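You operate a simulated robot arm through the tools that you are given. There is no shell and no other tool.

You are at the controls of a simulated two-armed robot. One attempt, no reset.

Task
Shut the vent, open the main valve, drain the bowl, set 4 bar.
Fine: shut the drain cock again; the line stays on.

The check looks at the end state, three seconds after you hand in, the way a careful person would. Anything else that was tipped, shoved, dropped, spilled or broken makes it a failure.

Robot
Two 7-joint arms with four-finger grippers on one trunk that stands fixed in place. Base frame: the origin is at the foot of the trunk, x ahead of it, y to its left, z up. Lengths are in mm, angles in rad, forces in N, time in s.
The left shoulder is at [40, 181, 1355], the right one opposite. With the tool pointing down near the work surface each hand reaches from about 180 to 820 mm from the base axis, measured 20 degrees to its own side. Payload 3.67 kg a hand.
The tool frame of a hand sits at the grasp point between the pads (the TCP): z along the fingers, y along the line on which they close. The tips reach 28 mm beyond it. The gripper opens to 112 mm. The gripper's body begins 73 mm behind the TCP.
Orientation is that of the tool frame in the base frame, as a unit quaternion [x, y, z, w]. With the fingers straight down and closing along the base's y, the tool's x points along the base's -x, its y along +y and its z along -z.

Tools
- The arms move only by the tool send_rows. It takes "left_motion", "right_motion" or both (then of equal length, played together; a hand with none holds still); each is a list of rows, each a list of 2 entries, a list of its own where there are three numbers: the shift along the base's x, y, z in cm, then the turn, a rotation vector about the base's x, y, z in degrees. In form: [[[tx, ty, tz], [rx, ry, rz]], ...]. A call has 1 to 20 rows; each row shifts and turns the commanded pose from where the row before left it. "left_grip" and "right_grip" are, for a hand that has rows, the finger opening in cm, from 0 to 11.2, set as the call begins (left out, the last holds). Each row takes 0.2 s and may step no farther than 50 mm and 0.15 rad from the row before; otherwise, or with a gripper value out of range, the whole call is refused. Where a pose cannot be reached the arm comes as near as it can. A force on the tool above 60 N (or 10 N above the force at the start of the call, whichever is more), or a blocked arm, ends the call early, and 0.2 s more pass. Each finger halts on what it meets, pressing with about 30 N; the grip force reading is that of the motor and also rises with nothing between the fingers. The clock runs only during rows and for 0.2 s after the last one: add rows that do not move to give the fingers time. It gives the time, the measured TCP pose, the force on the tool (base axes), the opening and the grip force at its end, in the units of the frame above (readings bear some noise), with the torque about the TCP (base axes, N m) and any sound that the robot's microphone picked up, and new pictures: "views" is both (left out), scene, wrist or none (wrist: the cameras of the hands that moved).
- Cameras (640 x 400 px; columns grow to the right, rows downward): "scene" is now at [108.5, -27.5, 1622.8]; the picture's right is [-0.29, -0.96, 0.00], its down [-0.21, 0.06, -0.97] and it looks along [0.93, -0.28, -0.22] (base axes); focal length 216 px, centre (320, 200). "left" rides on the left gripper at [60, 18, -104] in its tool frame; the picture's right is [-0.29, 0.96, 0.00], its down [-0.80, -0.24, -0.55] and it looks along [-0.53, -0.16, 0.83] (tool axes); focal length 234 px, centre (320, 200). "right" rides on the right gripper at [60, -18, -104] in its tool frame; the picture's right is [0.29, 0.96, 0.00], its down [-0.80, 0.24, -0.55] and it looks along [-0.53, 0.16, 0.83] (tool axes); focal length 234 px, centre (320, 200). There is no depth. A picture from a camera that has moved, and an enlarged one, comes with that camera's place and axes in the base frame and with its lens.
- slide_trunk(by): slides the trunk up (or, below 0, down) by that many mm; the arms and the scene camera ride with it, the base frame stays. It gives what a move gives, with no picture.
- head_to(pan, tilt): turns the head with the scene camera to pan (to the left, within 1.501 rad either way) and tilt (down, from -0.506 to 1.204), counted from straight ahead of the robot. It gives what a move gives, and a new picture of the scene camera.
- inspect(camera, box): a new picture of the part [left, top, right, bottom] of that camera's present view, enlarged. It takes no simulated time.
- finish_job(): hands the job in; it is judged then, once.

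Nothing tells you positions but the pictures and the camera data. Unless the task says otherwise, let go and move clear before handing in.

The tools are called after "Call:" by a JSON object that holds its "name" and its "arguments". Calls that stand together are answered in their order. send_rows: Moves the arms, as the interface text tells. Its arguments: {"type":"object","properties":{"left_motion":{"type":"array","items":{"type":"array"}},"left_grip":{"type":"number"},"right_motion":{"type":"array","items":{"type":"array"}},"right_grip":{"type":"number"},"views":{"type":"string","enum":["both","scene","wrist","none"]}},"required":[]} The other tools are called the same way: slide_trunk (by) slides the trunk up or down; head_to (pan, tilt) turns the head that bears the scene camera; inspect (camera, box) takes an enlarged picture of a part of a camera's view; finish_job () hands the job in.

At the start:

```text
time: 0.0
left_ee_pos: [350.4, 1.8, 1603.7]
left_ee_rot: [0.0, 1.0, 0.0, 0.0]
left_ft_force: [0.6, 0.1, 1.2]
left_wrist_torque: [0.02, -0.03, 0.01]
left_finger_gap: 112.0
left_grasp_force: 0.1
right_ee_pos: [326.0, -277.6, 1584.6]
right_ee_rot: [0.0, 1.0, 0.0, -0.001]
right_ft_force: [0.5, -0.1, -0.1]
right_wrist_torque: [0.0, 0.0, -0.02]
right_finger_gap: 112.2
right_grasp_force: 0.0
trunk travel left (down, up): [-475.0, 39.0]
head pan, tilt: [-0.295, 0.223]
```

scene: 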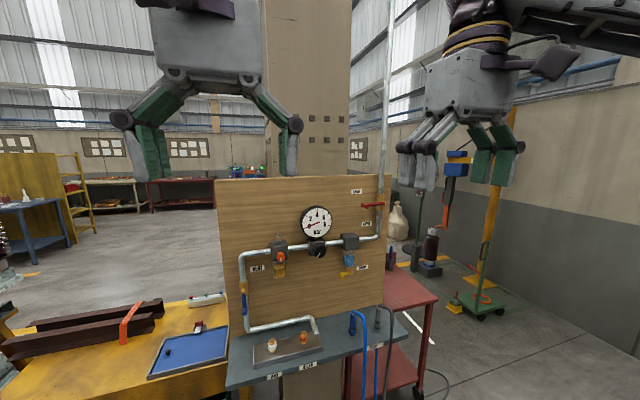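
right: 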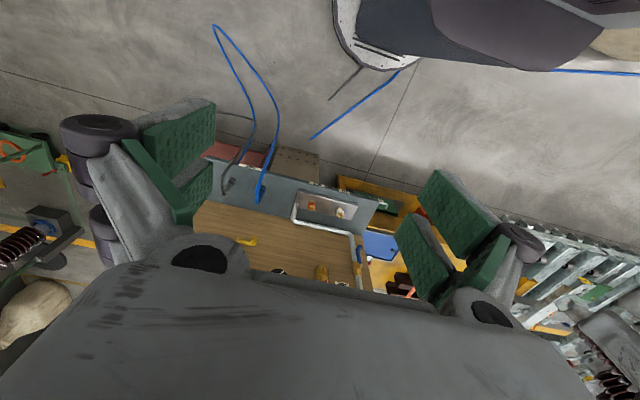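
left: 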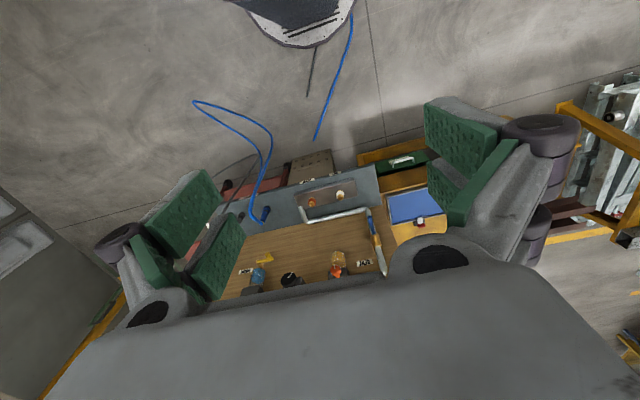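

I see a wooden panel ahead with a gauge, a regulator, a filter bowl, pipes and valves, and I need a closer look before moving. I'll enlarge parts of the scene view first.

Call:
{"name": "inspect", "arguments": {"camera": "scene", "box": [210, 170, 400, 290]}}

Call:
{"name": "inspect", "arguments": {"camera": "scene", "box": [220, 280, 420, 400]}}

Call:
{"name": "inspect", "arguments": {"camera": "scene", "box": [330, 180, 400, 280]}}

Call:
{"name": "inspect", "arguments": {"camera": "scene", "box": [240, 200, 340, 280]}}

```text
3.33 times, centred on (305, 230) of scene
camera zoom: at [108.5, -27.5, 1622.8], right [-0.29, -0.96, 0.0], down [-0.21, 0.06, -0.97], along [0.93, -0.28, -0.22], focal length 720 px, centre (370, 100)
```

zoom: 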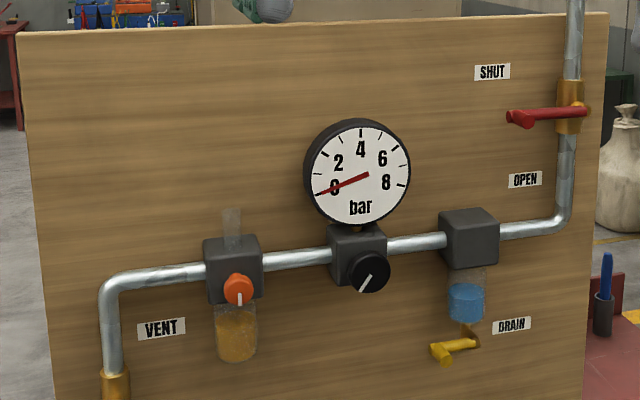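

```text
3.20 times, centred on (320, 340) of scene
camera zoom: at [108.5, -27.5, 1622.8], right [-0.29, -0.96, 0.0], down [-0.21, 0.06, -0.97], along [0.93, -0.28, -0.22], focal length 691 px, centre (320, -248)
```

zoom: 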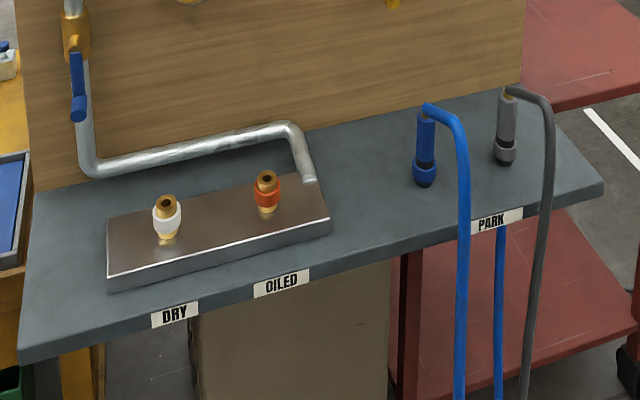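

```text
4.00 times, centred on (365, 230) of scene
camera zoom: at [108.5, -27.5, 1622.8], right [-0.29, -0.96, 0.0], down [-0.21, 0.06, -0.97], along [0.93, -0.28, -0.22], focal length 864 px, centre (140, 80)
```

zoom: 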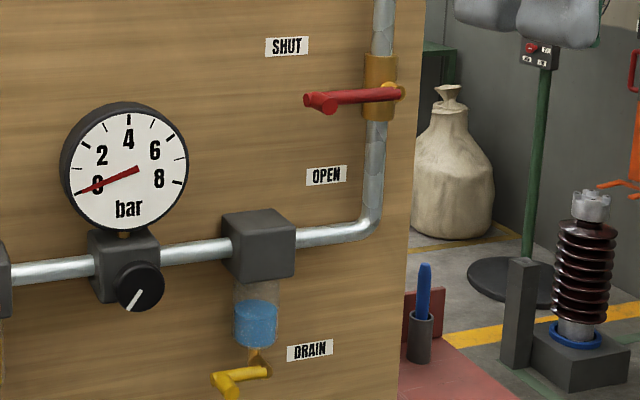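

```text
5.00 times, centred on (290, 240) of scene
camera zoom: at [108.5, -27.5, 1622.8], right [-0.29, -0.96, 0.0], down [-0.21, 0.06, -0.97], along [0.93, -0.28, -0.22], focal length 1080 px, centre (470, 0)
```

zoom: 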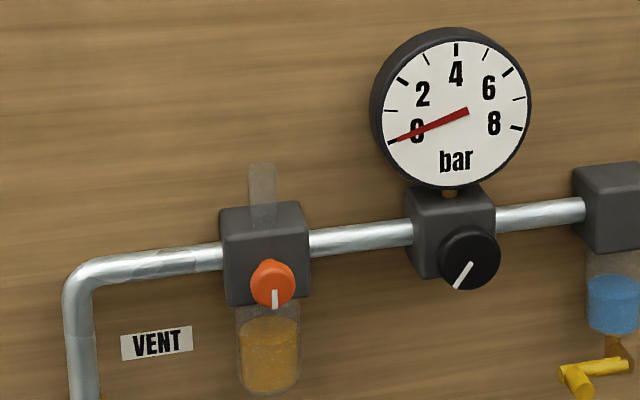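

The panel stands square to the robot (facing -x) at roughly x≈860, with the red main lever upper right, the yellow drain lever under the blue bowl, the black regulator knob under the gauge, and a blue lever on the left pipe. I'll zoom in on each handle and the pipe end before moving anything.

Call:
{"name": "inspect", "arguments": {"camera": "scene", "box": [225, 255, 325, 317]}}

Call:
{"name": "inspect", "arguments": {"camera": "scene", "box": [225, 305, 335, 373]}}

Call:
{"name": "inspect", "arguments": {"camera": "scene", "box": [330, 245, 380, 276]}}

Call:
{"name": "inspect", "arguments": {"camera": "scene", "box": [340, 180, 396, 215]}}

Call:
{"name": "inspect", "arguments": {"camera": "left", "box": [220, 180, 420, 305]}}

Call:
{"name": "inspect", "arguments": {"camera": "right", "box": [180, 160, 420, 300]}}

```text
6.40 times, centred on (275, 286) of scene
camera zoom: at [108.5, -27.5, 1622.8], right [-0.29, -0.96, 0.0], down [-0.21, 0.06, -0.97], along [0.93, -0.28, -0.22], focal length 1382 px, centre (608, -350)
```

zoom: 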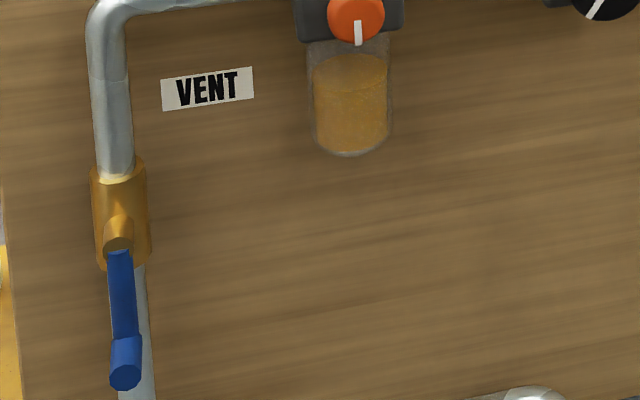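

```text
5.82 times, centred on (280, 339) of scene
camera zoom: at [108.5, -27.5, 1622.8], right [-0.29, -0.96, 0.0], down [-0.21, 0.06, -0.97], along [0.93, -0.28, -0.22], focal length 1257 px, centre (553, -609)
```

zoom: 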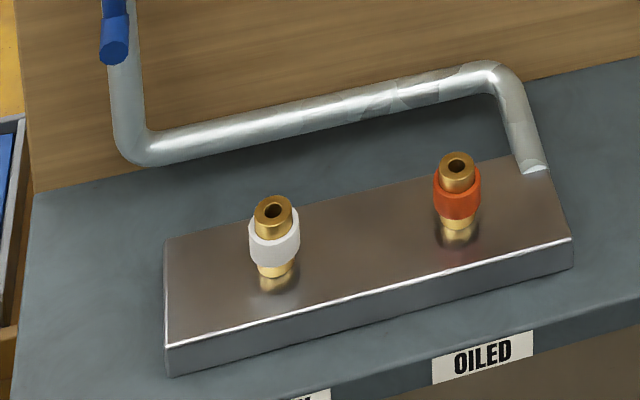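

```text
12.80 times, centred on (355, 260) of scene
camera zoom: at [108.5, -27.5, 1622.8], right [-0.29, -0.96, 0.0], down [-0.21, 0.06, -0.97], along [0.93, -0.28, -0.22], focal length 2765 px, centre (-128, -574)
```

zoom: 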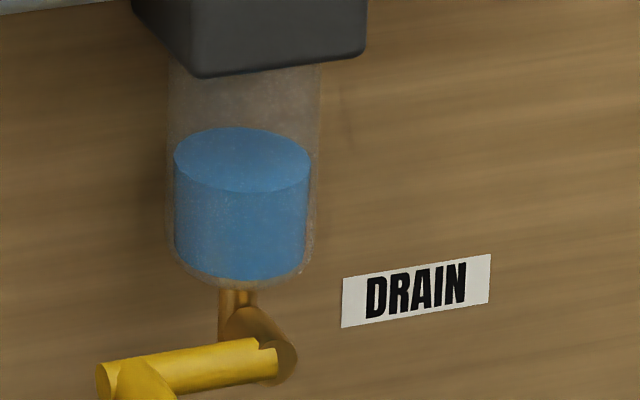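

```text
11.43 times, centred on (368, 198) of scene
camera zoom: at [108.5, -27.5, 1622.8], right [-0.29, -0.96, 0.0], down [-0.21, 0.06, -0.97], along [0.93, -0.28, -0.22], focal length 2469 px, centre (-229, 229)
```

zoom: 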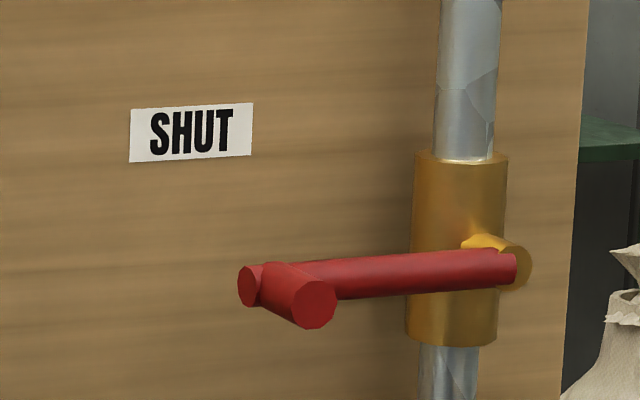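

```text
3.20 times, centred on (320, 242) of left
camera zoom: at [292.1, 18.4, 1707.4], right [0.29, 0.96, 0.0], down [0.8, -0.24, 0.55], along [0.53, -0.16, -0.83], focal length 749 px, centre (320, 64)
```

zoom: 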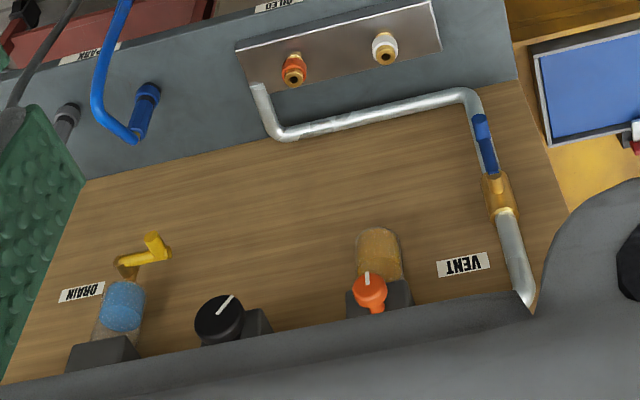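

```text
2.67 times, centred on (300, 230) of right
camera zoom: at [266.7, -295.5, 1687.0], right [-0.29, 0.96, 0.0], down [0.8, 0.24, 0.55], along [0.53, 0.16, -0.83], focal length 624 px, centre (373, 120)
```

zoom: 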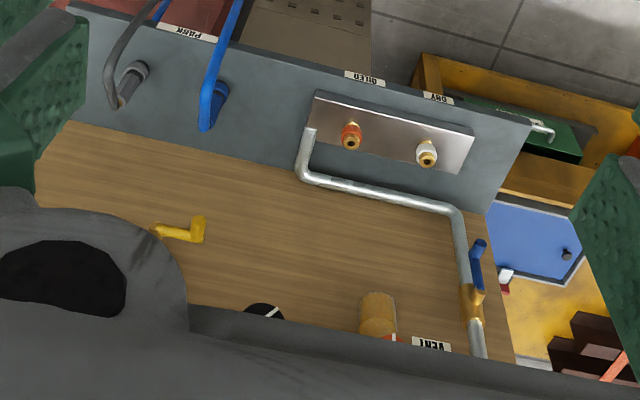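

The handles are crank levers, each with a peg toward me: red peg about (805,-425,1420), blue peg end about (847,41,1035), black knob roughly (850,-245,1250), panel face near x≈920. Next I'll pitch both hands to point forward while moving them ahead, staying well short of the panel.

Call:
{"name": "send_rows", "arguments": {"right_motion": [[[2.4, -1.3, -1.5], [0, -8.2, 0]], [[2.4, -1.3, -1.5], [0, -8.2, 0]], [[2.4, -1.3, -1.5], [0, -8.2, 0]], [[2.4, -1.3, -1.5], [0, -8.2, 0]], [[2.4, -1.3, -1.5], [0, -8.2, 0]], [[2.4, -1.3, -1.5], [0, -8.2, 0]], [[2.4, -1.3, -1.5], [0, -8.2, 0]], [[2.4, -1.3, -1.5], [0, -8.2, 0]], [[2.4, -1.3, -1.5], [0, -8.2, 0]], [[2.4, -1.3, -1.5], [0, -8.2, 0]], [[2.4, -1.3, -1.5], [0, -8.0, 0]]], "left_motion": [[[2.3, 0.5, -3.4], [0, -8.2, 0]], [[2.3, 0.5, -3.4], [0, -8.2, 0]], [[2.3, 0.5, -3.4], [0, -8.2, 0]], [[2.3, 0.5, -3.4], [0, -8.2, 0]], [[2.3, 0.5, -3.4], [0, -8.2, 0]], [[2.3, 0.5, -3.4], [0, -8.2, 0]], [[2.3, 0.5, -3.4], [0, -8.2, 0]], [[2.3, 0.5, -3.4], [0, -8.2, 0]], [[2.3, 0.5, -3.4], [0, -8.2, 0]], [[2.3, 0.5, -3.4], [0, -8.2, 0]], [[2.3, 0.5, -3.4], [0, -8.0, 0]]]}}

```text
time: 2.4
left_ee_pos: [606.0, 42.9, 1246.5]
left_ee_rot: [-0.022, 0.703, -0.027, 0.71]
left_ft_force: [3.8, 2.7, -1.8]
left_wrist_torque: [0.05, -0.38, -0.33]
left_finger_gap: 111.5
left_grasp_force: 0.1
right_ee_pos: [591.2, -426.1, 1418.7]
right_ee_rot: [0.001, 0.706, 0.001, 0.708]
right_ft_force: [0.2, 1.2, 0.5]
right_wrist_torque: [0.0, 0.01, 0.01]
right_finger_gap: 111.8
right_grasp_force: 0.2
trunk travel left (down, up): [-475.0, 39.0]
head pan, tilt: [-0.295, 0.223]
camera scene: at [108.9, -31.5, 1623.0], right [-0.29, -0.96, 0.0], down [-0.21, 0.07, -0.97], along [0.93, -0.28, -0.22], focal length 216 px, centre (320, 200)
camera right: at [487.4, -443.5, 1358.5], right [0.0, 0.96, -0.29], down [-0.56, 0.24, 0.8], along [0.83, 0.16, 0.53], focal length 234 px, centre (320, 200)
camera left: at [503.2, 55.9, 1185.8], right [0.0, 0.98, 0.22], down [-0.56, -0.18, 0.81], along [0.83, -0.13, 0.55], focal length 234 px, centre (320, 200)
```

scene: 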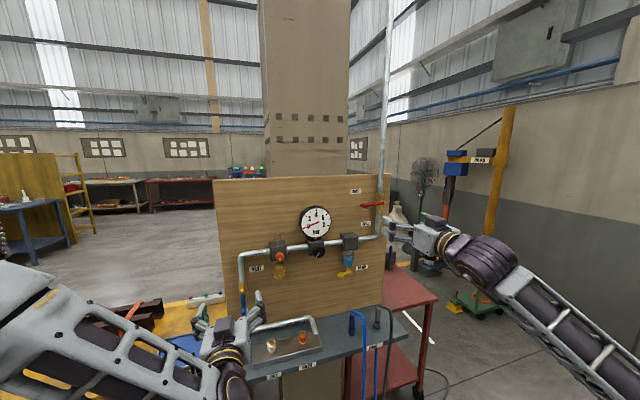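
right: 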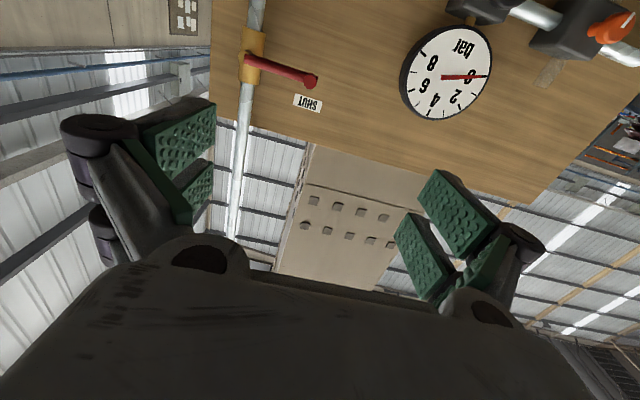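
left: 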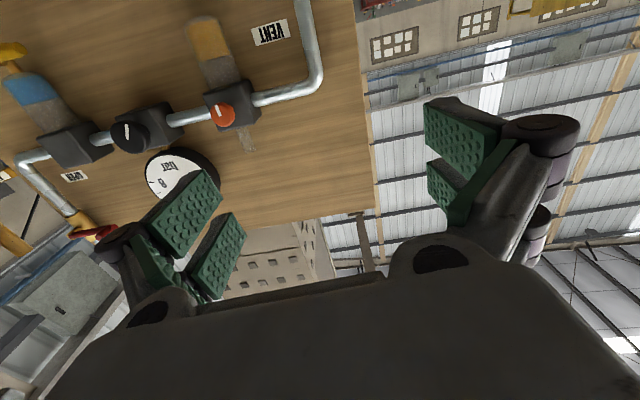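

Both hands now point forward, the right one at about (591,-426,1419) in front of the red lever. I'll enlarge wrist views to fix the red and blue lever positions better, while holding still.

Call:
{"name": "inspect", "arguments": {"camera": "right", "box": [230, 20, 350, 95]}}

Call:
{"name": "inspect", "arguments": {"camera": "scene", "box": [340, 180, 396, 215]}}

Call:
{"name": "send_rows", "arguments": {"left_motion": [[[0, 0, 0], [0, 0, 0]], [[0, 0, 0], [0, 0, 0]], [[0, 0, 0], [0, 0, 0]]], "views": "none"}}

```text
5.33 times, centred on (290, 58) of right
camera zoom: at [487.4, -443.5, 1358.5], right [0.0, 0.96, -0.29], down [-0.56, 0.24, 0.8], along [0.83, 0.16, 0.53], focal length 1249 px, centre (480, 960)
```

zoom: 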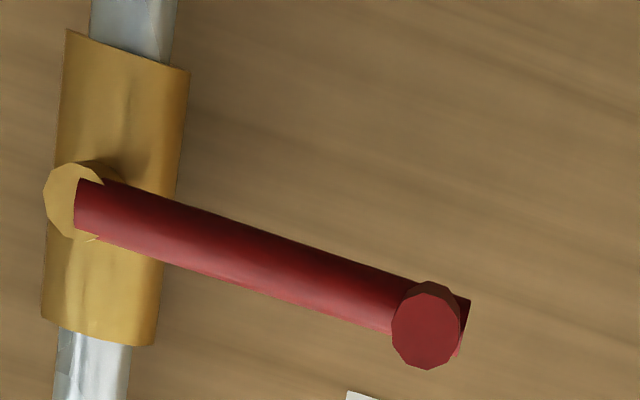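

```text
11.43 times, centred on (368, 198) of scene
camera zoom: at [108.9, -31.5, 1623.0], right [-0.29, -0.96, 0.0], down [-0.21, 0.07, -0.97], along [0.93, -0.28, -0.22], focal length 2469 px, centre (-229, 229)
```

zoom: 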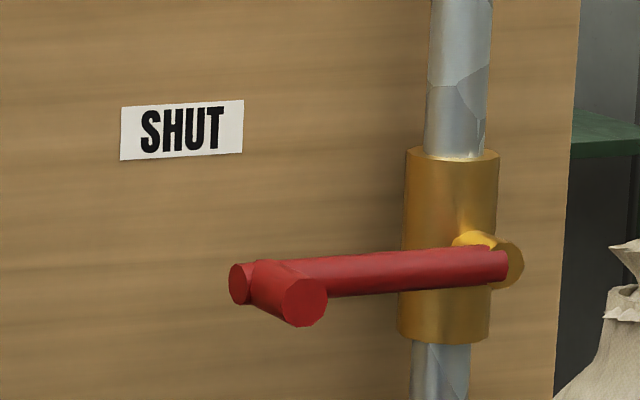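

```text
time: 3.2
left_ee_pos: [604.3, 56.5, 1226.6]
left_ee_rot: [0.0, 0.707, 0.0, 0.707]
left_ft_force: [-0.5, 0.5, -0.8]
left_wrist_torque: [-0.01, -0.02, -0.02]
left_finger_gap: 112.2
left_grasp_force: 0.0
right_ee_pos: [591.1, -420.9, 1420.4]
right_ee_rot: [0.001, 0.707, -0.001, 0.707]
right_ft_force: [-0.2, 0.3, -0.1]
right_wrist_torque: [0.01, 0.02, -0.03]
right_finger_gap: 112.2
right_grasp_force: 0.1
trunk travel left (down, up): [-475.0, 39.0]
head pan, tilt: [-0.295, 0.223]
```

The hands have settled. I'll take fresh enlarged pictures now that everything is still, to triangulate the red lever precisely.

Call:
{"name": "inspect", "arguments": {"camera": "right", "box": [230, 20, 350, 95]}}

Call:
{"name": "inspect", "arguments": {"camera": "scene", "box": [340, 180, 396, 215]}}

Call:
{"name": "inspect", "arguments": {"camera": "left", "box": [0, 0, 380, 240]}}

Call:
{"name": "inspect", "arguments": {"camera": "scene", "box": [225, 230, 325, 292]}}

Call:
{"name": "inspect", "arguments": {"camera": "right", "box": [380, 0, 640, 160]}}

```text
5.33 times, centred on (290, 58) of right
camera zoom: at [487.0, -439.6, 1359.9], right [0.0, 0.96, -0.29], down [-0.55, 0.24, 0.8], along [0.83, 0.16, 0.53], focal length 1249 px, centre (480, 960)
```

zoom: 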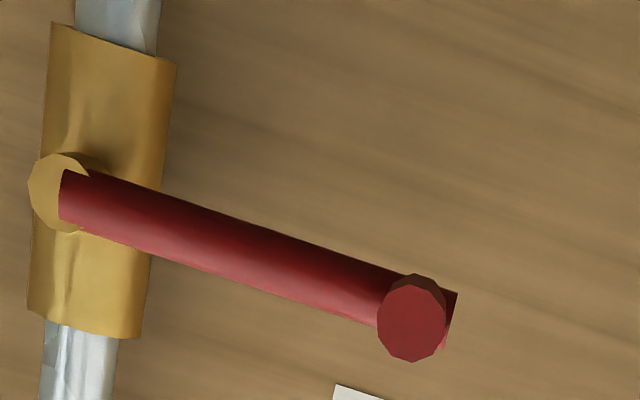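

```text
11.43 times, centred on (368, 198) of scene
camera zoom: at [108.6, -27.1, 1622.8], right [-0.29, -0.96, 0.0], down [-0.21, 0.06, -0.97], along [0.93, -0.28, -0.22], focal length 2469 px, centre (-229, 229)
```

zoom: 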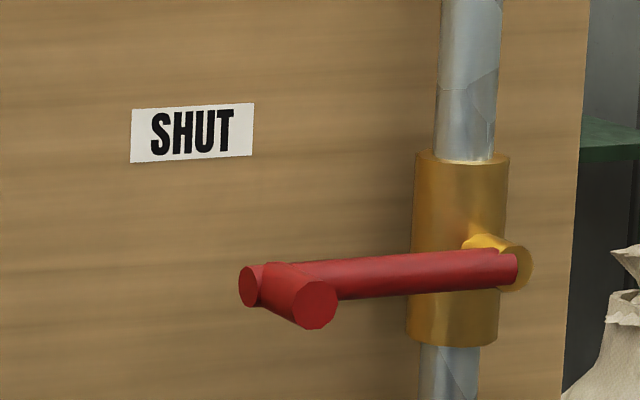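

```text
1.67 times, centred on (190, 120) of left
camera zoom: at [501.6, 74.7, 1167.3], right [0.0, 0.96, 0.29], down [-0.55, -0.24, 0.8], along [0.83, -0.16, 0.53], focal length 390 px, centre (537, 333)
```

zoom: 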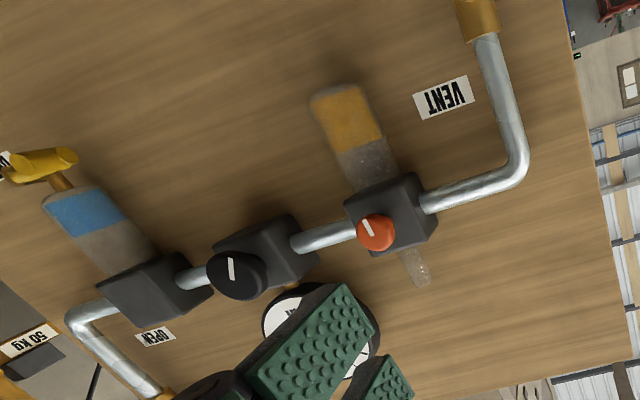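

```text
6.40 times, centred on (275, 261) of scene
camera zoom: at [108.6, -27.1, 1622.8], right [-0.29, -0.96, 0.0], down [-0.21, 0.06, -0.97], along [0.93, -0.28, -0.22], focal length 1382 px, centre (608, -190)
```

zoom: 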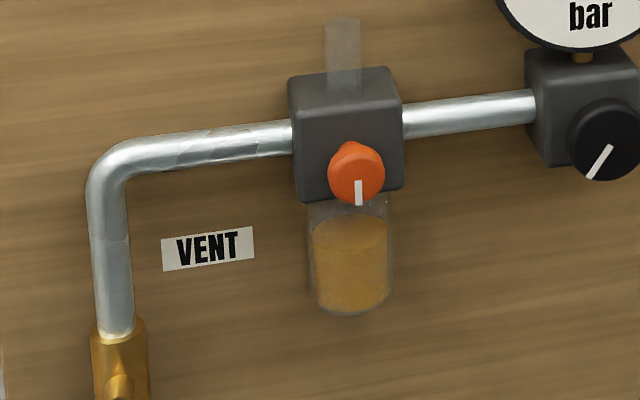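

```text
2.46 times, centred on (510, 80) of right
camera zoom: at [487.0, -439.6, 1359.9], right [0.0, 0.96, -0.29], down [-0.55, 0.24, 0.8], along [0.83, 0.16, 0.53], focal length 576 px, centre (-148, 495)
```

zoom: 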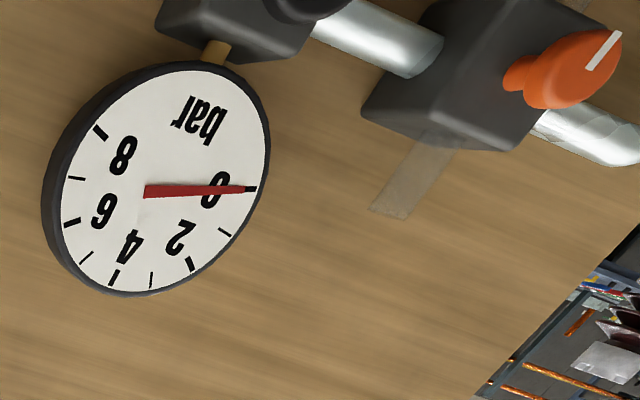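

Triangulated: red peg end about (850,-446,1404) with pivot (880,-545,1406); blue peg end about (847,41,1033) with pivot (880,40,1103); regulator knob face about (846,-249,1242). Vent first: I'll bring the left hand in front of the blue peg, still 100 mm short, to check alignment.

Call:
{"name": "send_rows", "arguments": {"left_motion": [[[2.4, -0.3, -3.8], [0, 0, 0]], [[2.4, -0.3, -3.8], [0, 0, 0]], [[2.4, -0.3, -3.8], [0, 0, 0]], [[2.4, -0.3, -3.8], [0, 0, 0]], [[2.4, -0.3, -3.8], [0, 0, 0]], [[0, 0, 0], [0, 0, 0]], [[0, 0, 0], [0, 0, 0]]], "left_grip": 5.0}}

```text
time: 4.8
left_ee_pos: [702.0, -35.3, 1090.6]
left_ee_rot: [-0.005, 0.711, 0.006, 0.703]
left_ft_force: [1.0, -0.6, -0.4]
left_wrist_torque: [0.0, 0.01, -0.01]
left_finger_gap: 50.2
left_grasp_force: 0.0
left hand out of reach, approached as far as the arm can: row 1, 2, 3, 4, 5
right_ee_pos: [592.1, -423.6, 1419.3]
right_ee_rot: [0.0, 0.707, 0.0, 0.707]
right_ft_force: [0.0, -0.6, -0.6]
right_wrist_torque: [-0.02, -0.02, 0.0]
right_finger_gap: 111.9
right_grasp_force: 0.0
trunk travel left (down, up): [-475.0, 39.0]
head pan, tilt: [-0.295, 0.223]
camera scene: at [108.6, -27.8, 1622.8], right [-0.29, -0.96, 0.0], down [-0.21, 0.06, -0.97], along [0.93, -0.28, -0.22], focal length 216 px, centre (320, 200)
camera left: at [597.7, -19.0, 1033.0], right [-0.01, 0.96, 0.29], down [-0.54, -0.25, 0.8], along [0.84, -0.15, 0.52], focal length 234 px, centre (320, 200)
```

scene: 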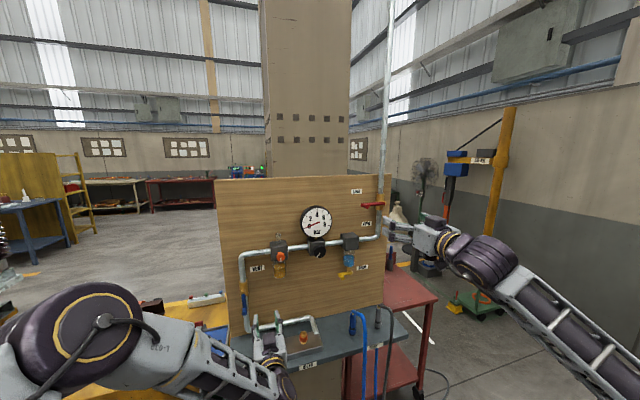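
left: 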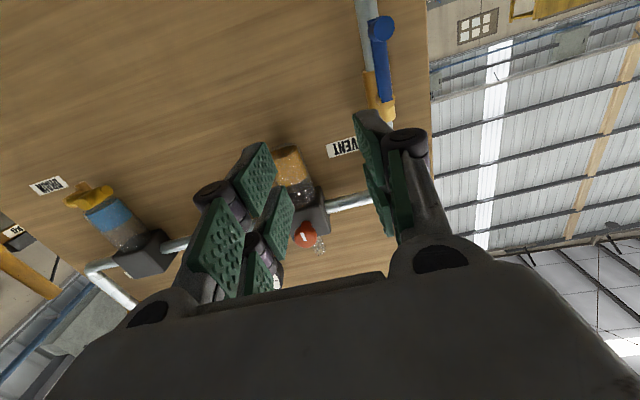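

The left arm can't reach that low with the shoulder this high; it stopped at (702,-35,1091). I'll back the hand up to its former place, then lower the trunk so the shoulders are nearer the lever heights.

Call:
{"name": "send_rows", "arguments": {"left_motion": [[[-2.4, 0.3, 3.8], [0, 0, 0]], [[-2.4, 0.3, 3.8], [0, 0, 0]], [[-2.4, 0.3, 3.8], [0, 0, 0]], [[-2.4, 0.3, 3.8], [0, 0, 0]], [[-2.4, 0.3, 3.8], [0, 0, 0]], [[0, 0, 0], [0, 0, 0]], [[0, 0, 0], [0, 0, 0]]], "views": "none"}}

```text
time: 6.4
left_ee_pos: [581.3, -20.4, 1278.7]
left_ee_rot: [0.0, 0.708, 0.0, 0.706]
left_ft_force: [0.1, 0.3, 1.1]
left_wrist_torque: [-0.01, -0.02, 0.01]
left_finger_gap: 49.8
left_grasp_force: 0.2
right_ee_pos: [590.8, -422.4, 1419.9]
right_ee_rot: [0.0, 0.707, -0.001, 0.707]
right_ft_force: [-0.1, -0.1, 0.3]
right_wrist_torque: [0.07, -0.01, -0.01]
right_finger_gap: 112.0
right_grasp_force: 0.1
trunk travel left (down, up): [-475.0, 39.0]
head pan, tilt: [-0.295, 0.223]
```

The hand is back at (581,-20,1279) and clear. I'll now slide the trunk down 200 mm; both hands stay well in front of the panel and above the bench.

Call:
{"name": "slide_trunk", "arguments": {"by": -200}}

Call:
{"name": "head_to", "arguments": {"pan": -0.295, "tilt": 0.223}}

```text
time: 8.6
left_ee_pos: [581.5, -20.1, 1079.1]
left_ee_rot: [0.001, 0.707, -0.001, 0.707]
left_ft_force: [0.3, 0.2, 0.4]
left_wrist_torque: [-0.02, 0.03, -0.04]
left_finger_gap: 50.1
left_grasp_force: 0.1
right_ee_pos: [591.5, -421.7, 1218.6]
right_ee_rot: [-0.001, 0.707, 0.001, 0.707]
right_ft_force: [0.3, -0.6, 0.7]
right_wrist_torque: [0.01, -0.03, 0.0]
right_finger_gap: 111.8
right_grasp_force: 0.1
trunk travel left (down, up): [-275.0, 239.0]
head pan, tilt: [-0.295, 0.223]
```

```text
time: 9.2
left_ee_pos: [581.2, -19.4, 1077.7]
left_ee_rot: [0.001, 0.707, 0.0, 0.707]
left_ft_force: [-0.1, -0.9, 1.0]
left_wrist_torque: [-0.01, 0.0, 0.0]
left_finger_gap: 49.9
left_grasp_force: 0.0
right_ee_pos: [590.7, -422.2, 1220.3]
right_ee_rot: [0.001, 0.707, 0.0, 0.707]
right_ft_force: [-0.6, 0.2, 0.5]
right_wrist_torque: [0.05, 0.0, 0.0]
right_finger_gap: 112.0
right_grasp_force: 0.1
trunk travel left (down, up): [-275.0, 239.0]
head pan, tilt: [-0.295, 0.223]
camera scene: at [108.4, -27.5, 1422.4], right [-0.29, -0.96, 0.0], down [-0.21, 0.06, -0.98], along [0.93, -0.28, -0.22], focal length 216 px, centre (320, 200)
```

scene: 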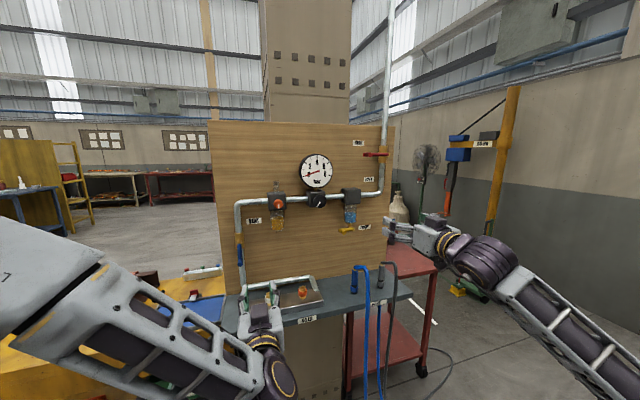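

The trunk is down and the new, lower viewpoint gives a clean 200 mm vertical baseline. I'll enlarge each handle again to triangulate from it.

Call:
{"name": "inspect", "arguments": {"camera": "scene", "box": [225, 215, 289, 255]}}

Call:
{"name": "inspect", "arguments": {"camera": "scene", "box": [340, 135, 404, 175]}}

Call:
{"name": "inspect", "arguments": {"camera": "scene", "box": [325, 205, 389, 245]}}

Call:
{"name": "inspect", "arguments": {"camera": "scene", "box": [285, 150, 349, 215]}}

Call:
{"name": "inspect", "arguments": {"camera": "scene", "box": [225, 270, 345, 340]}}

Call:
{"name": "inspect", "arguments": {"camera": "left", "box": [0, 0, 640, 400]}}

```text
10.00 times, centred on (257, 235) of scene
camera zoom: at [108.4, -27.5, 1422.4], right [-0.29, -0.96, 0.0], down [-0.21, 0.06, -0.98], along [0.93, -0.28, -0.22], focal length 2160 px, centre (950, -150)
```

zoom: 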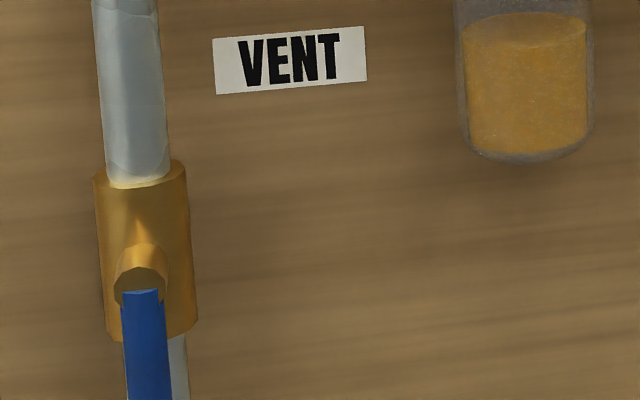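

```text
10.00 times, centred on (372, 155) of scene
camera zoom: at [108.4, -27.5, 1422.4], right [-0.29, -0.96, 0.0], down [-0.21, 0.06, -0.98], along [0.93, -0.28, -0.22], focal length 2160 px, centre (-200, 650)
```

zoom: 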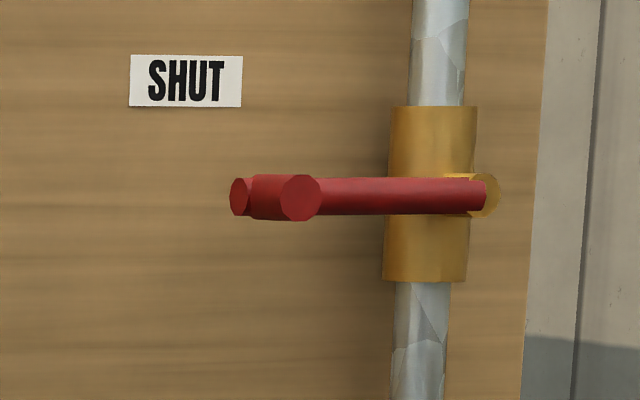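

```text
10.00 times, centred on (357, 225) of scene
camera zoom: at [108.4, -27.5, 1422.4], right [-0.29, -0.96, 0.0], down [-0.21, 0.06, -0.98], along [0.93, -0.28, -0.22], focal length 2160 px, centre (-50, -50)
```

zoom: 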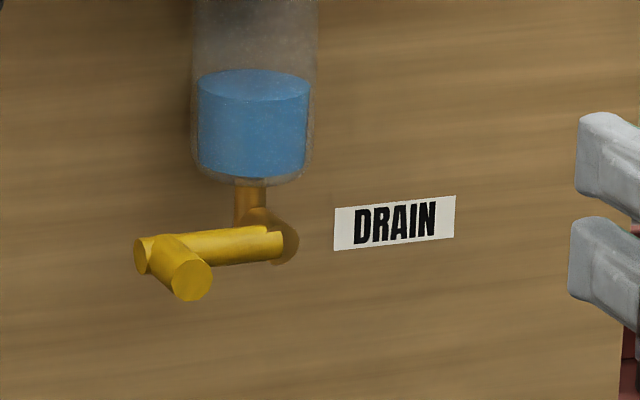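

```text
6.15 times, centred on (317, 182) of scene
camera zoom: at [108.4, -27.5, 1422.4], right [-0.29, -0.96, 0.0], down [-0.21, 0.06, -0.98], along [0.93, -0.28, -0.22], focal length 1329 px, centre (338, 308)
```

zoom: 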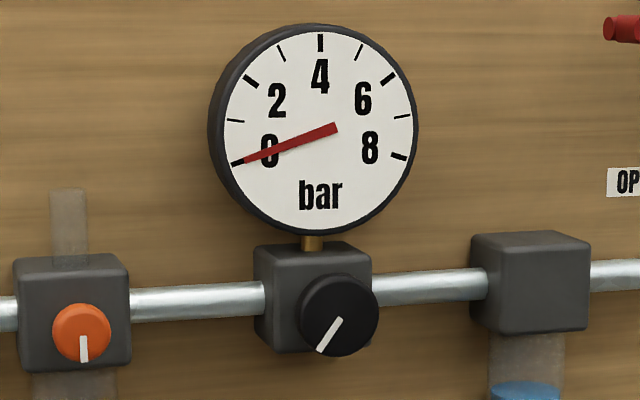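

```text
5.33 times, centred on (285, 305) of scene
camera zoom: at [108.4, -27.5, 1422.4], right [-0.29, -0.96, 0.0], down [-0.21, 0.06, -0.98], along [0.93, -0.28, -0.22], focal length 1152 px, centre (507, -360)
```

zoom: 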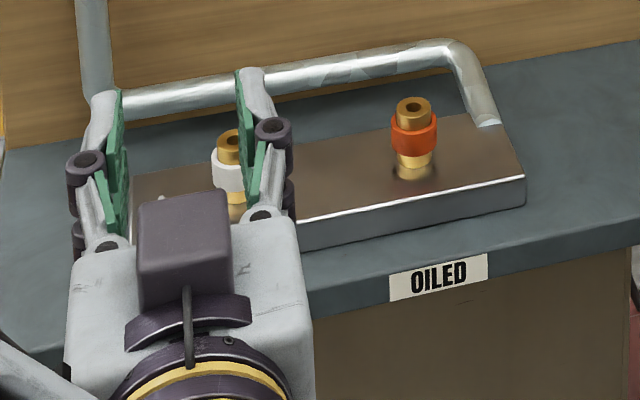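

```text
1.00 times, centred on (320, 200) of left (not enlarged: the box is as wide or as high as the picture)
camera zoom: at [478.2, -1.8, 1019.0], right [0.0, 0.96, 0.29], down [-0.55, -0.24, 0.8], along [0.83, -0.16, 0.53], focal length 234 px, centre (320, 200)
```

zoom: 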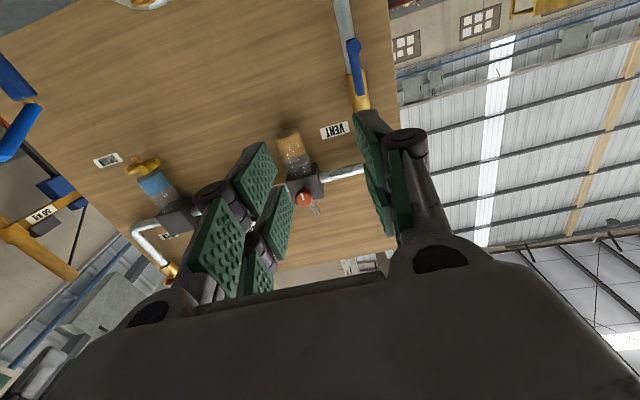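

Refined: red pivot (876,-547,1408) with peg at y≈-448; blue pivot about (885,41,1097), peg near z≈1034; drain pivot about (880,-405,1104), peg at y≈-351; knob face (846,-251,1243). Now I move the left hand in front of the blue peg, stopping 100 mm short.

Call:
{"name": "send_rows", "arguments": {"left_motion": [[[3.3, 1.2, -0.8], [0, 0, 0]], [[3.3, 1.2, -0.8], [0, 0, 0]], [[3.3, 1.2, -0.8], [0, 0, 0]], [[3.3, 1.2, -0.8], [0, 0, 0]], [[3.2, 1.2, -0.8], [0, 0, 0]], [[0, 0, 0], [0, 0, 0]], [[0, 0, 0], [0, 0, 0]]], "left_grip": 5.0}}

```text
time: 10.8
left_ee_pos: [746.9, 38.9, 1038.3]
left_ee_rot: [-0.001, 0.708, 0.001, 0.706]
left_ft_force: [0.5, 0.2, -0.2]
left_wrist_torque: [-0.01, -0.02, -0.01]
left_finger_gap: 49.9
left_grasp_force: 0.0
right_ee_pos: [590.7, -421.9, 1219.0]
right_ee_rot: [0.001, 0.707, 0.0, 0.707]
right_ft_force: [0.2, -0.5, -1.2]
right_wrist_torque: [0.0, 0.01, -0.02]
right_finger_gap: 112.0
right_grasp_force: 0.1
trunk travel left (down, up): [-275.0, 239.0]
head pan, tilt: [-0.295, 0.223]
camera scene: at [108.8, -27.6, 1422.3], right [-0.29, -0.96, 0.0], down [-0.21, 0.06, -0.97], along [0.93, -0.28, -0.22], focal length 216 px, centre (320, 200)
camera left: at [643.9, 57.9, 979.3], right [0.0, 0.96, 0.29], down [-0.55, -0.24, 0.8], along [0.83, -0.16, 0.53], focal length 234 px, centre (320, 200)
```

scene: 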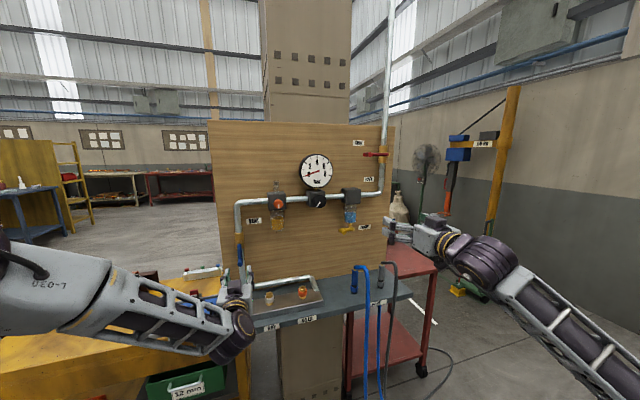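
left: 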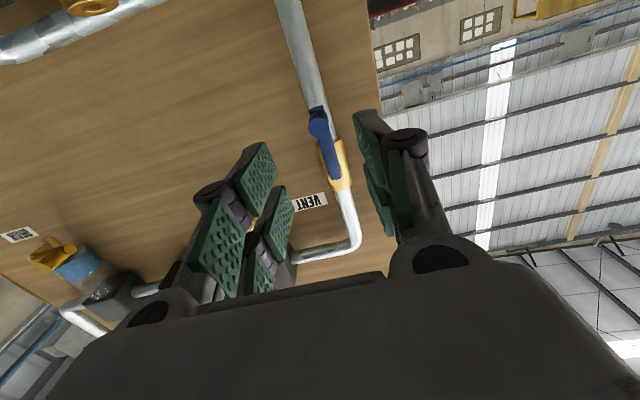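

The left hand is in front of the blue lever with the peg seen between the fingers. A closer look before going in.

Call:
{"name": "inspect", "arguments": {"camera": "left", "box": [270, 80, 398, 160]}}

Call:
{"name": "inspect", "arguments": {"camera": "scene", "box": [205, 225, 285, 285]}}

```text
5.00 times, centred on (334, 120) of left
camera zoom: at [643.9, 57.9, 979.3], right [0.0, 0.96, 0.29], down [-0.55, -0.24, 0.8], along [0.83, -0.16, 0.53], focal length 1171 px, centre (250, 600)
```

zoom: 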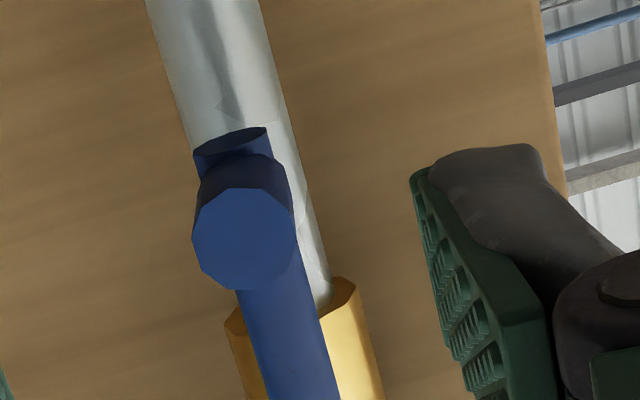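

```text
6.67 times, centred on (245, 255) of scene
camera zoom: at [108.8, -27.6, 1422.3], right [-0.29, -0.96, 0.0], down [-0.21, 0.06, -0.97], along [0.93, -0.28, -0.22], focal length 1440 px, centre (820, -167)
```

zoom: 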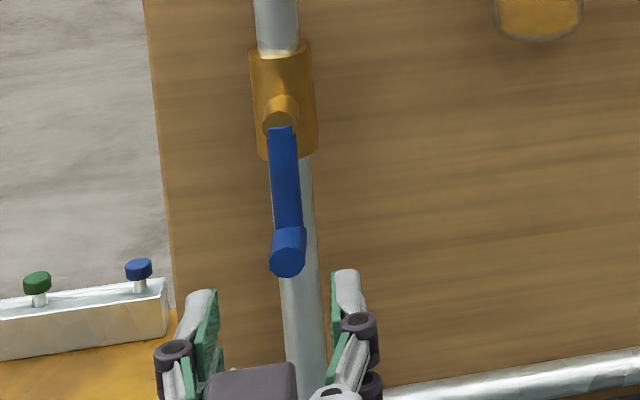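

The peg end is at about (846,40,1036), almost exactly on the hand's axis. I'll advance so the pads straddle the peg, then close to a loose cage of 2.6 cm.

Call:
{"name": "send_rows", "arguments": {"left_motion": [[[2.4, 0.05, -0.05], [0, 0, 0]], [[2.4, 0.05, -0.05], [0, 0, 0]], [[2.4, 0, -0.05], [0, 0, 0]], [[2.3, 0, -0.05], [0, 0, 0]], [[0, 0, 0], [0, 0, 0]]], "left_grip": 5.0, "views": "none"}}

Call:
{"name": "send_rows", "arguments": {"left_motion": [[[0, 0, 0], [0, 0, 0]], [[0, 0, 0], [0, 0, 0]]], "left_grip": 2.6}}

```text
time: 12.0
left_ee_pos: [840.4, 36.4, 1038.7]
left_ee_rot: [-0.003, 0.709, 0.003, 0.705]
left_ft_force: [0.5, 0.0, 0.0]
left_wrist_torque: [0.01, 0.02, -0.02]
left_finger_gap: 49.9
left_grasp_force: 0.1
left hand out of reach, approached as far as the arm can: row 2
right_ee_pos: [591.3, -422.4, 1220.1]
right_ee_rot: [0.0, 0.707, 0.0, 0.707]
right_ft_force: [-0.2, 0.6, -0.4]
right_wrist_torque: [-0.01, 0.0, 0.01]
right_finger_gap: 111.8
right_grasp_force: 0.2
trunk travel left (down, up): [-275.0, 239.0]
head pan, tilt: [-0.295, 0.223]
```

```text
time: 12.6
left_ee_pos: [839.7, 37.3, 1038.8]
left_ee_rot: [-0.003, 0.71, 0.003, 0.704]
left_ft_force: [0.0, -0.1, -0.4]
left_wrist_torque: [0.04, -0.01, -0.03]
left_finger_gap: 25.8
left_grasp_force: 0.1
right_ee_pos: [591.0, -422.7, 1219.7]
right_ee_rot: [0.0, 0.707, 0.0, 0.707]
right_ft_force: [-0.1, 0.3, -0.1]
right_wrist_torque: [-0.03, 0.0, -0.03]
right_finger_gap: 112.2
right_grasp_force: 0.1
trunk travel left (down, up): [-275.0, 239.0]
head pan, tilt: [-0.295, 0.223]
camera scene: at [108.5, -27.5, 1422.4], right [-0.29, -0.96, 0.0], down [-0.21, 0.06, -0.98], along [0.93, -0.28, -0.22], focal length 216 px, centre (320, 200)
camera left: at [736.6, 54.4, 980.3], right [-0.01, 0.96, 0.29], down [-0.55, -0.24, 0.8], along [0.84, -0.15, 0.52], focal length 234 px, centre (320, 200)
```

scene: 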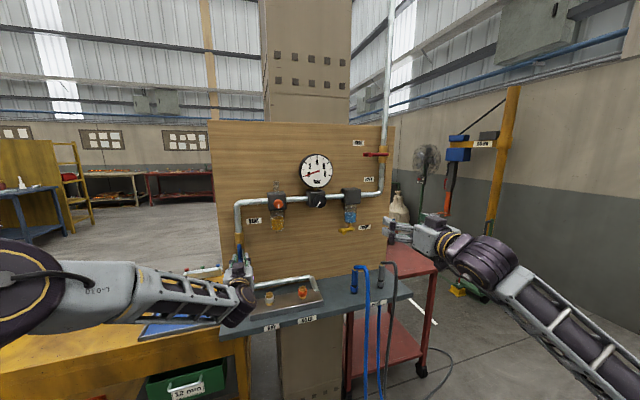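
left: 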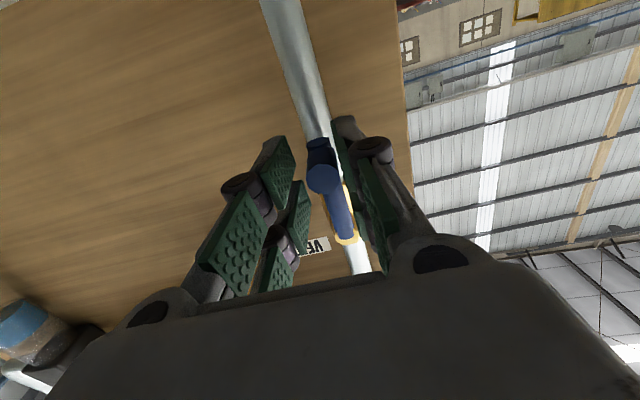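

The cage is around the blue peg (gap 25.8 mm, no force). I'll gently try turning it toward the left (like the red lever's shut side) by 16° and see whether it yields.

Call:
{"name": "send_rows", "arguments": {"left_motion": [[[0, 0.93, 0.07], [8, 0, 0]], [[0, 0.92, 0.19], [8, 0, 0]], [[0, 0, 0], [0, 0, 0]]]}}

Call:
{"name": "inspect", "arguments": {"camera": "scene", "box": [205, 215, 285, 275]}}

```text
time: 13.4
left_ee_pos: [840.7, 42.8, 1047.9]
left_ee_rot: [0.097, 0.704, 0.101, 0.697]
left_ft_force: [-1.0, -5.1, -3.3]
left_wrist_torque: [-0.05, 0.09, -0.13]
left_finger_gap: 28.9
left_grasp_force: 2.4
left hand out of reach, approached as far as the arm can: row 1, 2
right_ee_pos: [591.4, -423.1, 1219.0]
right_ee_rot: [0.0, 0.707, 0.001, 0.707]
right_ft_force: [0.7, 0.0, 0.0]
right_wrist_torque: [-0.01, 0.0, 0.02]
right_finger_gap: 112.1
right_grasp_force: 0.0
trunk travel left (down, up): [-275.0, 239.0]
head pan, tilt: [-0.295, 0.223]
camera scene: at [109.0, -28.2, 1422.3], right [-0.29, -0.96, 0.0], down [-0.21, 0.07, -0.97], along [0.93, -0.28, -0.22], focal length 216 px, centre (320, 200)
camera left: at [736.3, 75.3, 997.2], right [0.0, 0.84, 0.54], down [-0.55, -0.45, 0.7], along [0.84, -0.3, 0.46], focal length 234 px, centre (320, 200)
```

scene: 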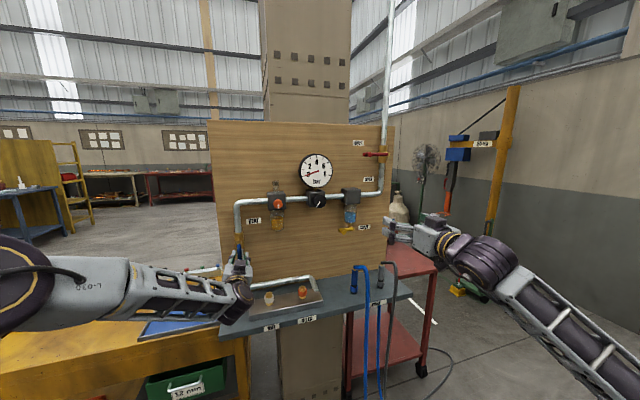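
left: 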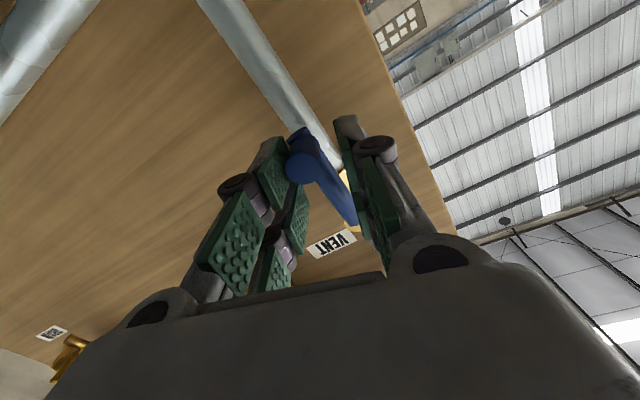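

```text
6.67 times, centred on (245, 245) of scene
camera zoom: at [109.0, -28.2, 1422.3], right [-0.29, -0.96, 0.0], down [-0.21, 0.07, -0.97], along [0.93, -0.28, -0.22], focal length 1440 px, centre (820, -100)
```

zoom: 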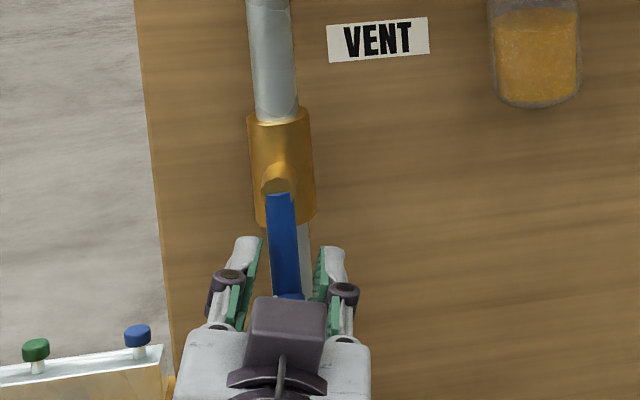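

The left arm ran into a reach limit turning that way (it slid up instead), and the lever didn't yield to about 5 N. I'll bring the hand back square and gently test the other direction, toward the VENT label.

Call:
{"name": "send_rows", "arguments": {"left_motion": [[[0, -0.2, -0.5], [-8, 0, 0]], [[0, -0.2, -0.5], [-8, 0, 0]], [[0, -0.93, 0.07], [-8, 0, 0]], [[0, -0.92, 0.19], [-8, 0, 0]], [[0, 0, 0], [0, 0, 0]]]}}

Call:
{"name": "inspect", "arguments": {"camera": "scene", "box": [205, 215, 285, 275]}}

```text
time: 14.6
left_ee_pos: [840.6, 20.8, 1040.9]
left_ee_rot: [-0.1, 0.7, -0.098, 0.7]
left_ft_force: [0.7, 0.2, -0.1]
left_wrist_torque: [0.02, -0.02, 0.02]
left_finger_gap: 26.2
left_grasp_force: 0.1
right_ee_pos: [591.7, -421.8, 1218.5]
right_ee_rot: [0.0, 0.707, 0.0, 0.707]
right_ft_force: [-1.1, 0.8, -0.4]
right_wrist_torque: [0.01, 0.01, 0.01]
right_finger_gap: 112.0
right_grasp_force: 0.0
trunk travel left (down, up): [-275.0, 239.0]
head pan, tilt: [-0.295, 0.223]
camera scene: at [108.7, -27.2, 1422.4], right [-0.29, -0.96, 0.0], down [-0.21, 0.06, -0.98], along [0.93, -0.28, -0.22], focal length 216 px, centre (320, 200)
camera left: at [737.6, 21.3, 979.6], right [0.0, 1.0, 0.01], down [-0.55, -0.01, 0.83], along [0.83, -0.01, 0.55], focal length 234 px, centre (320, 200)
```

scene: 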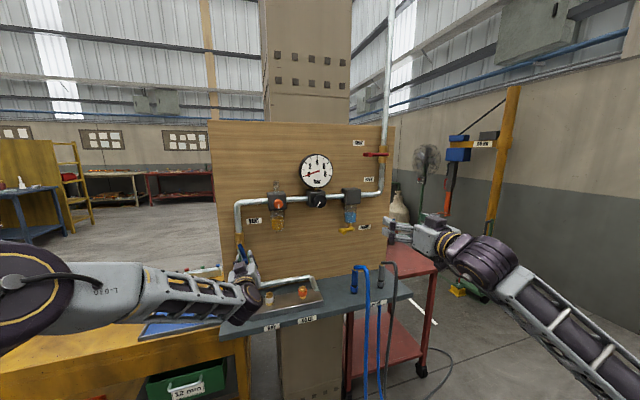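
left: 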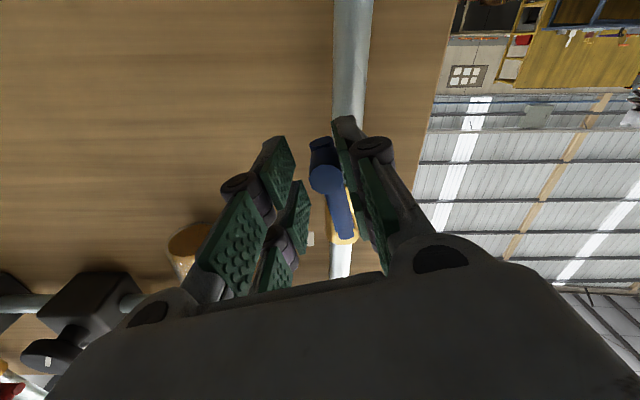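

```text
6.67 times, centred on (245, 245) of scene
camera zoom: at [108.7, -27.2, 1422.4], right [-0.29, -0.96, 0.0], down [-0.21, 0.06, -0.98], along [0.93, -0.28, -0.22], focal length 1440 px, centre (820, -100)
```

zoom: 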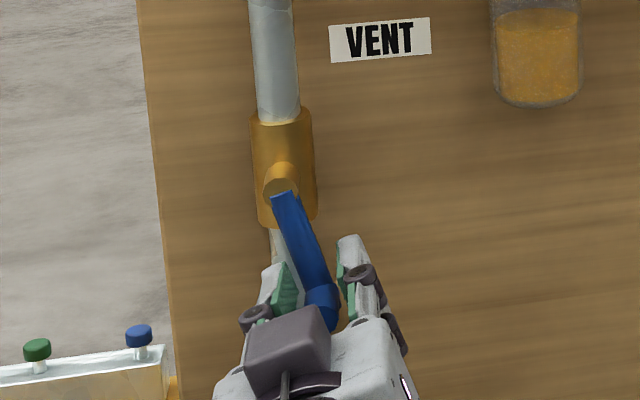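

The lever swings right freely, so that is the shut direction. I'll follow the arc around the pivot with the hand rolling along.

Call:
{"name": "send_rows", "arguments": {"left_motion": [[[0, -0.87, 0.23], [-8, 0, 0]], [[0, -0.8, 0.44], [-8, 0, 0]], [[0, -0.73, 0.56], [-8, 0, 0]], [[0, -0.65, 0.65], [-8, 0, 0]], [[0, 0, 0], [0, 0, 0]]], "views": "wrist"}}

```text
time: 15.8
left_ee_pos: [839.8, -10.5, 1060.1]
left_ee_rot: [-0.287, 0.646, -0.289, 0.645]
left_ft_force: [0.3, 0.9, -2.1]
left_wrist_torque: [0.01, 0.03, 0.0]
left_finger_gap: 26.6
left_grasp_force: 0.4
right_ee_pos: [591.8, -422.7, 1218.4]
right_ee_rot: [0.001, 0.707, 0.0, 0.707]
right_ft_force: [-0.4, -0.4, -0.7]
right_wrist_torque: [-0.02, 0.01, -0.01]
right_finger_gap: 111.9
right_grasp_force: 0.0
trunk travel left (down, up): [-275.0, 239.0]
head pan, tilt: [-0.295, 0.223]
camera left: at [737.0, -42.4, 1007.0], right [0.0, 0.85, -0.52], down [-0.55, 0.43, 0.71], along [0.83, 0.29, 0.47], focal length 234 px, centre (320, 200)
```

left: 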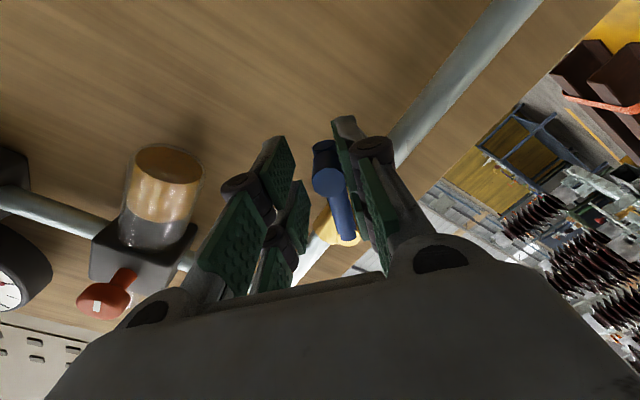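

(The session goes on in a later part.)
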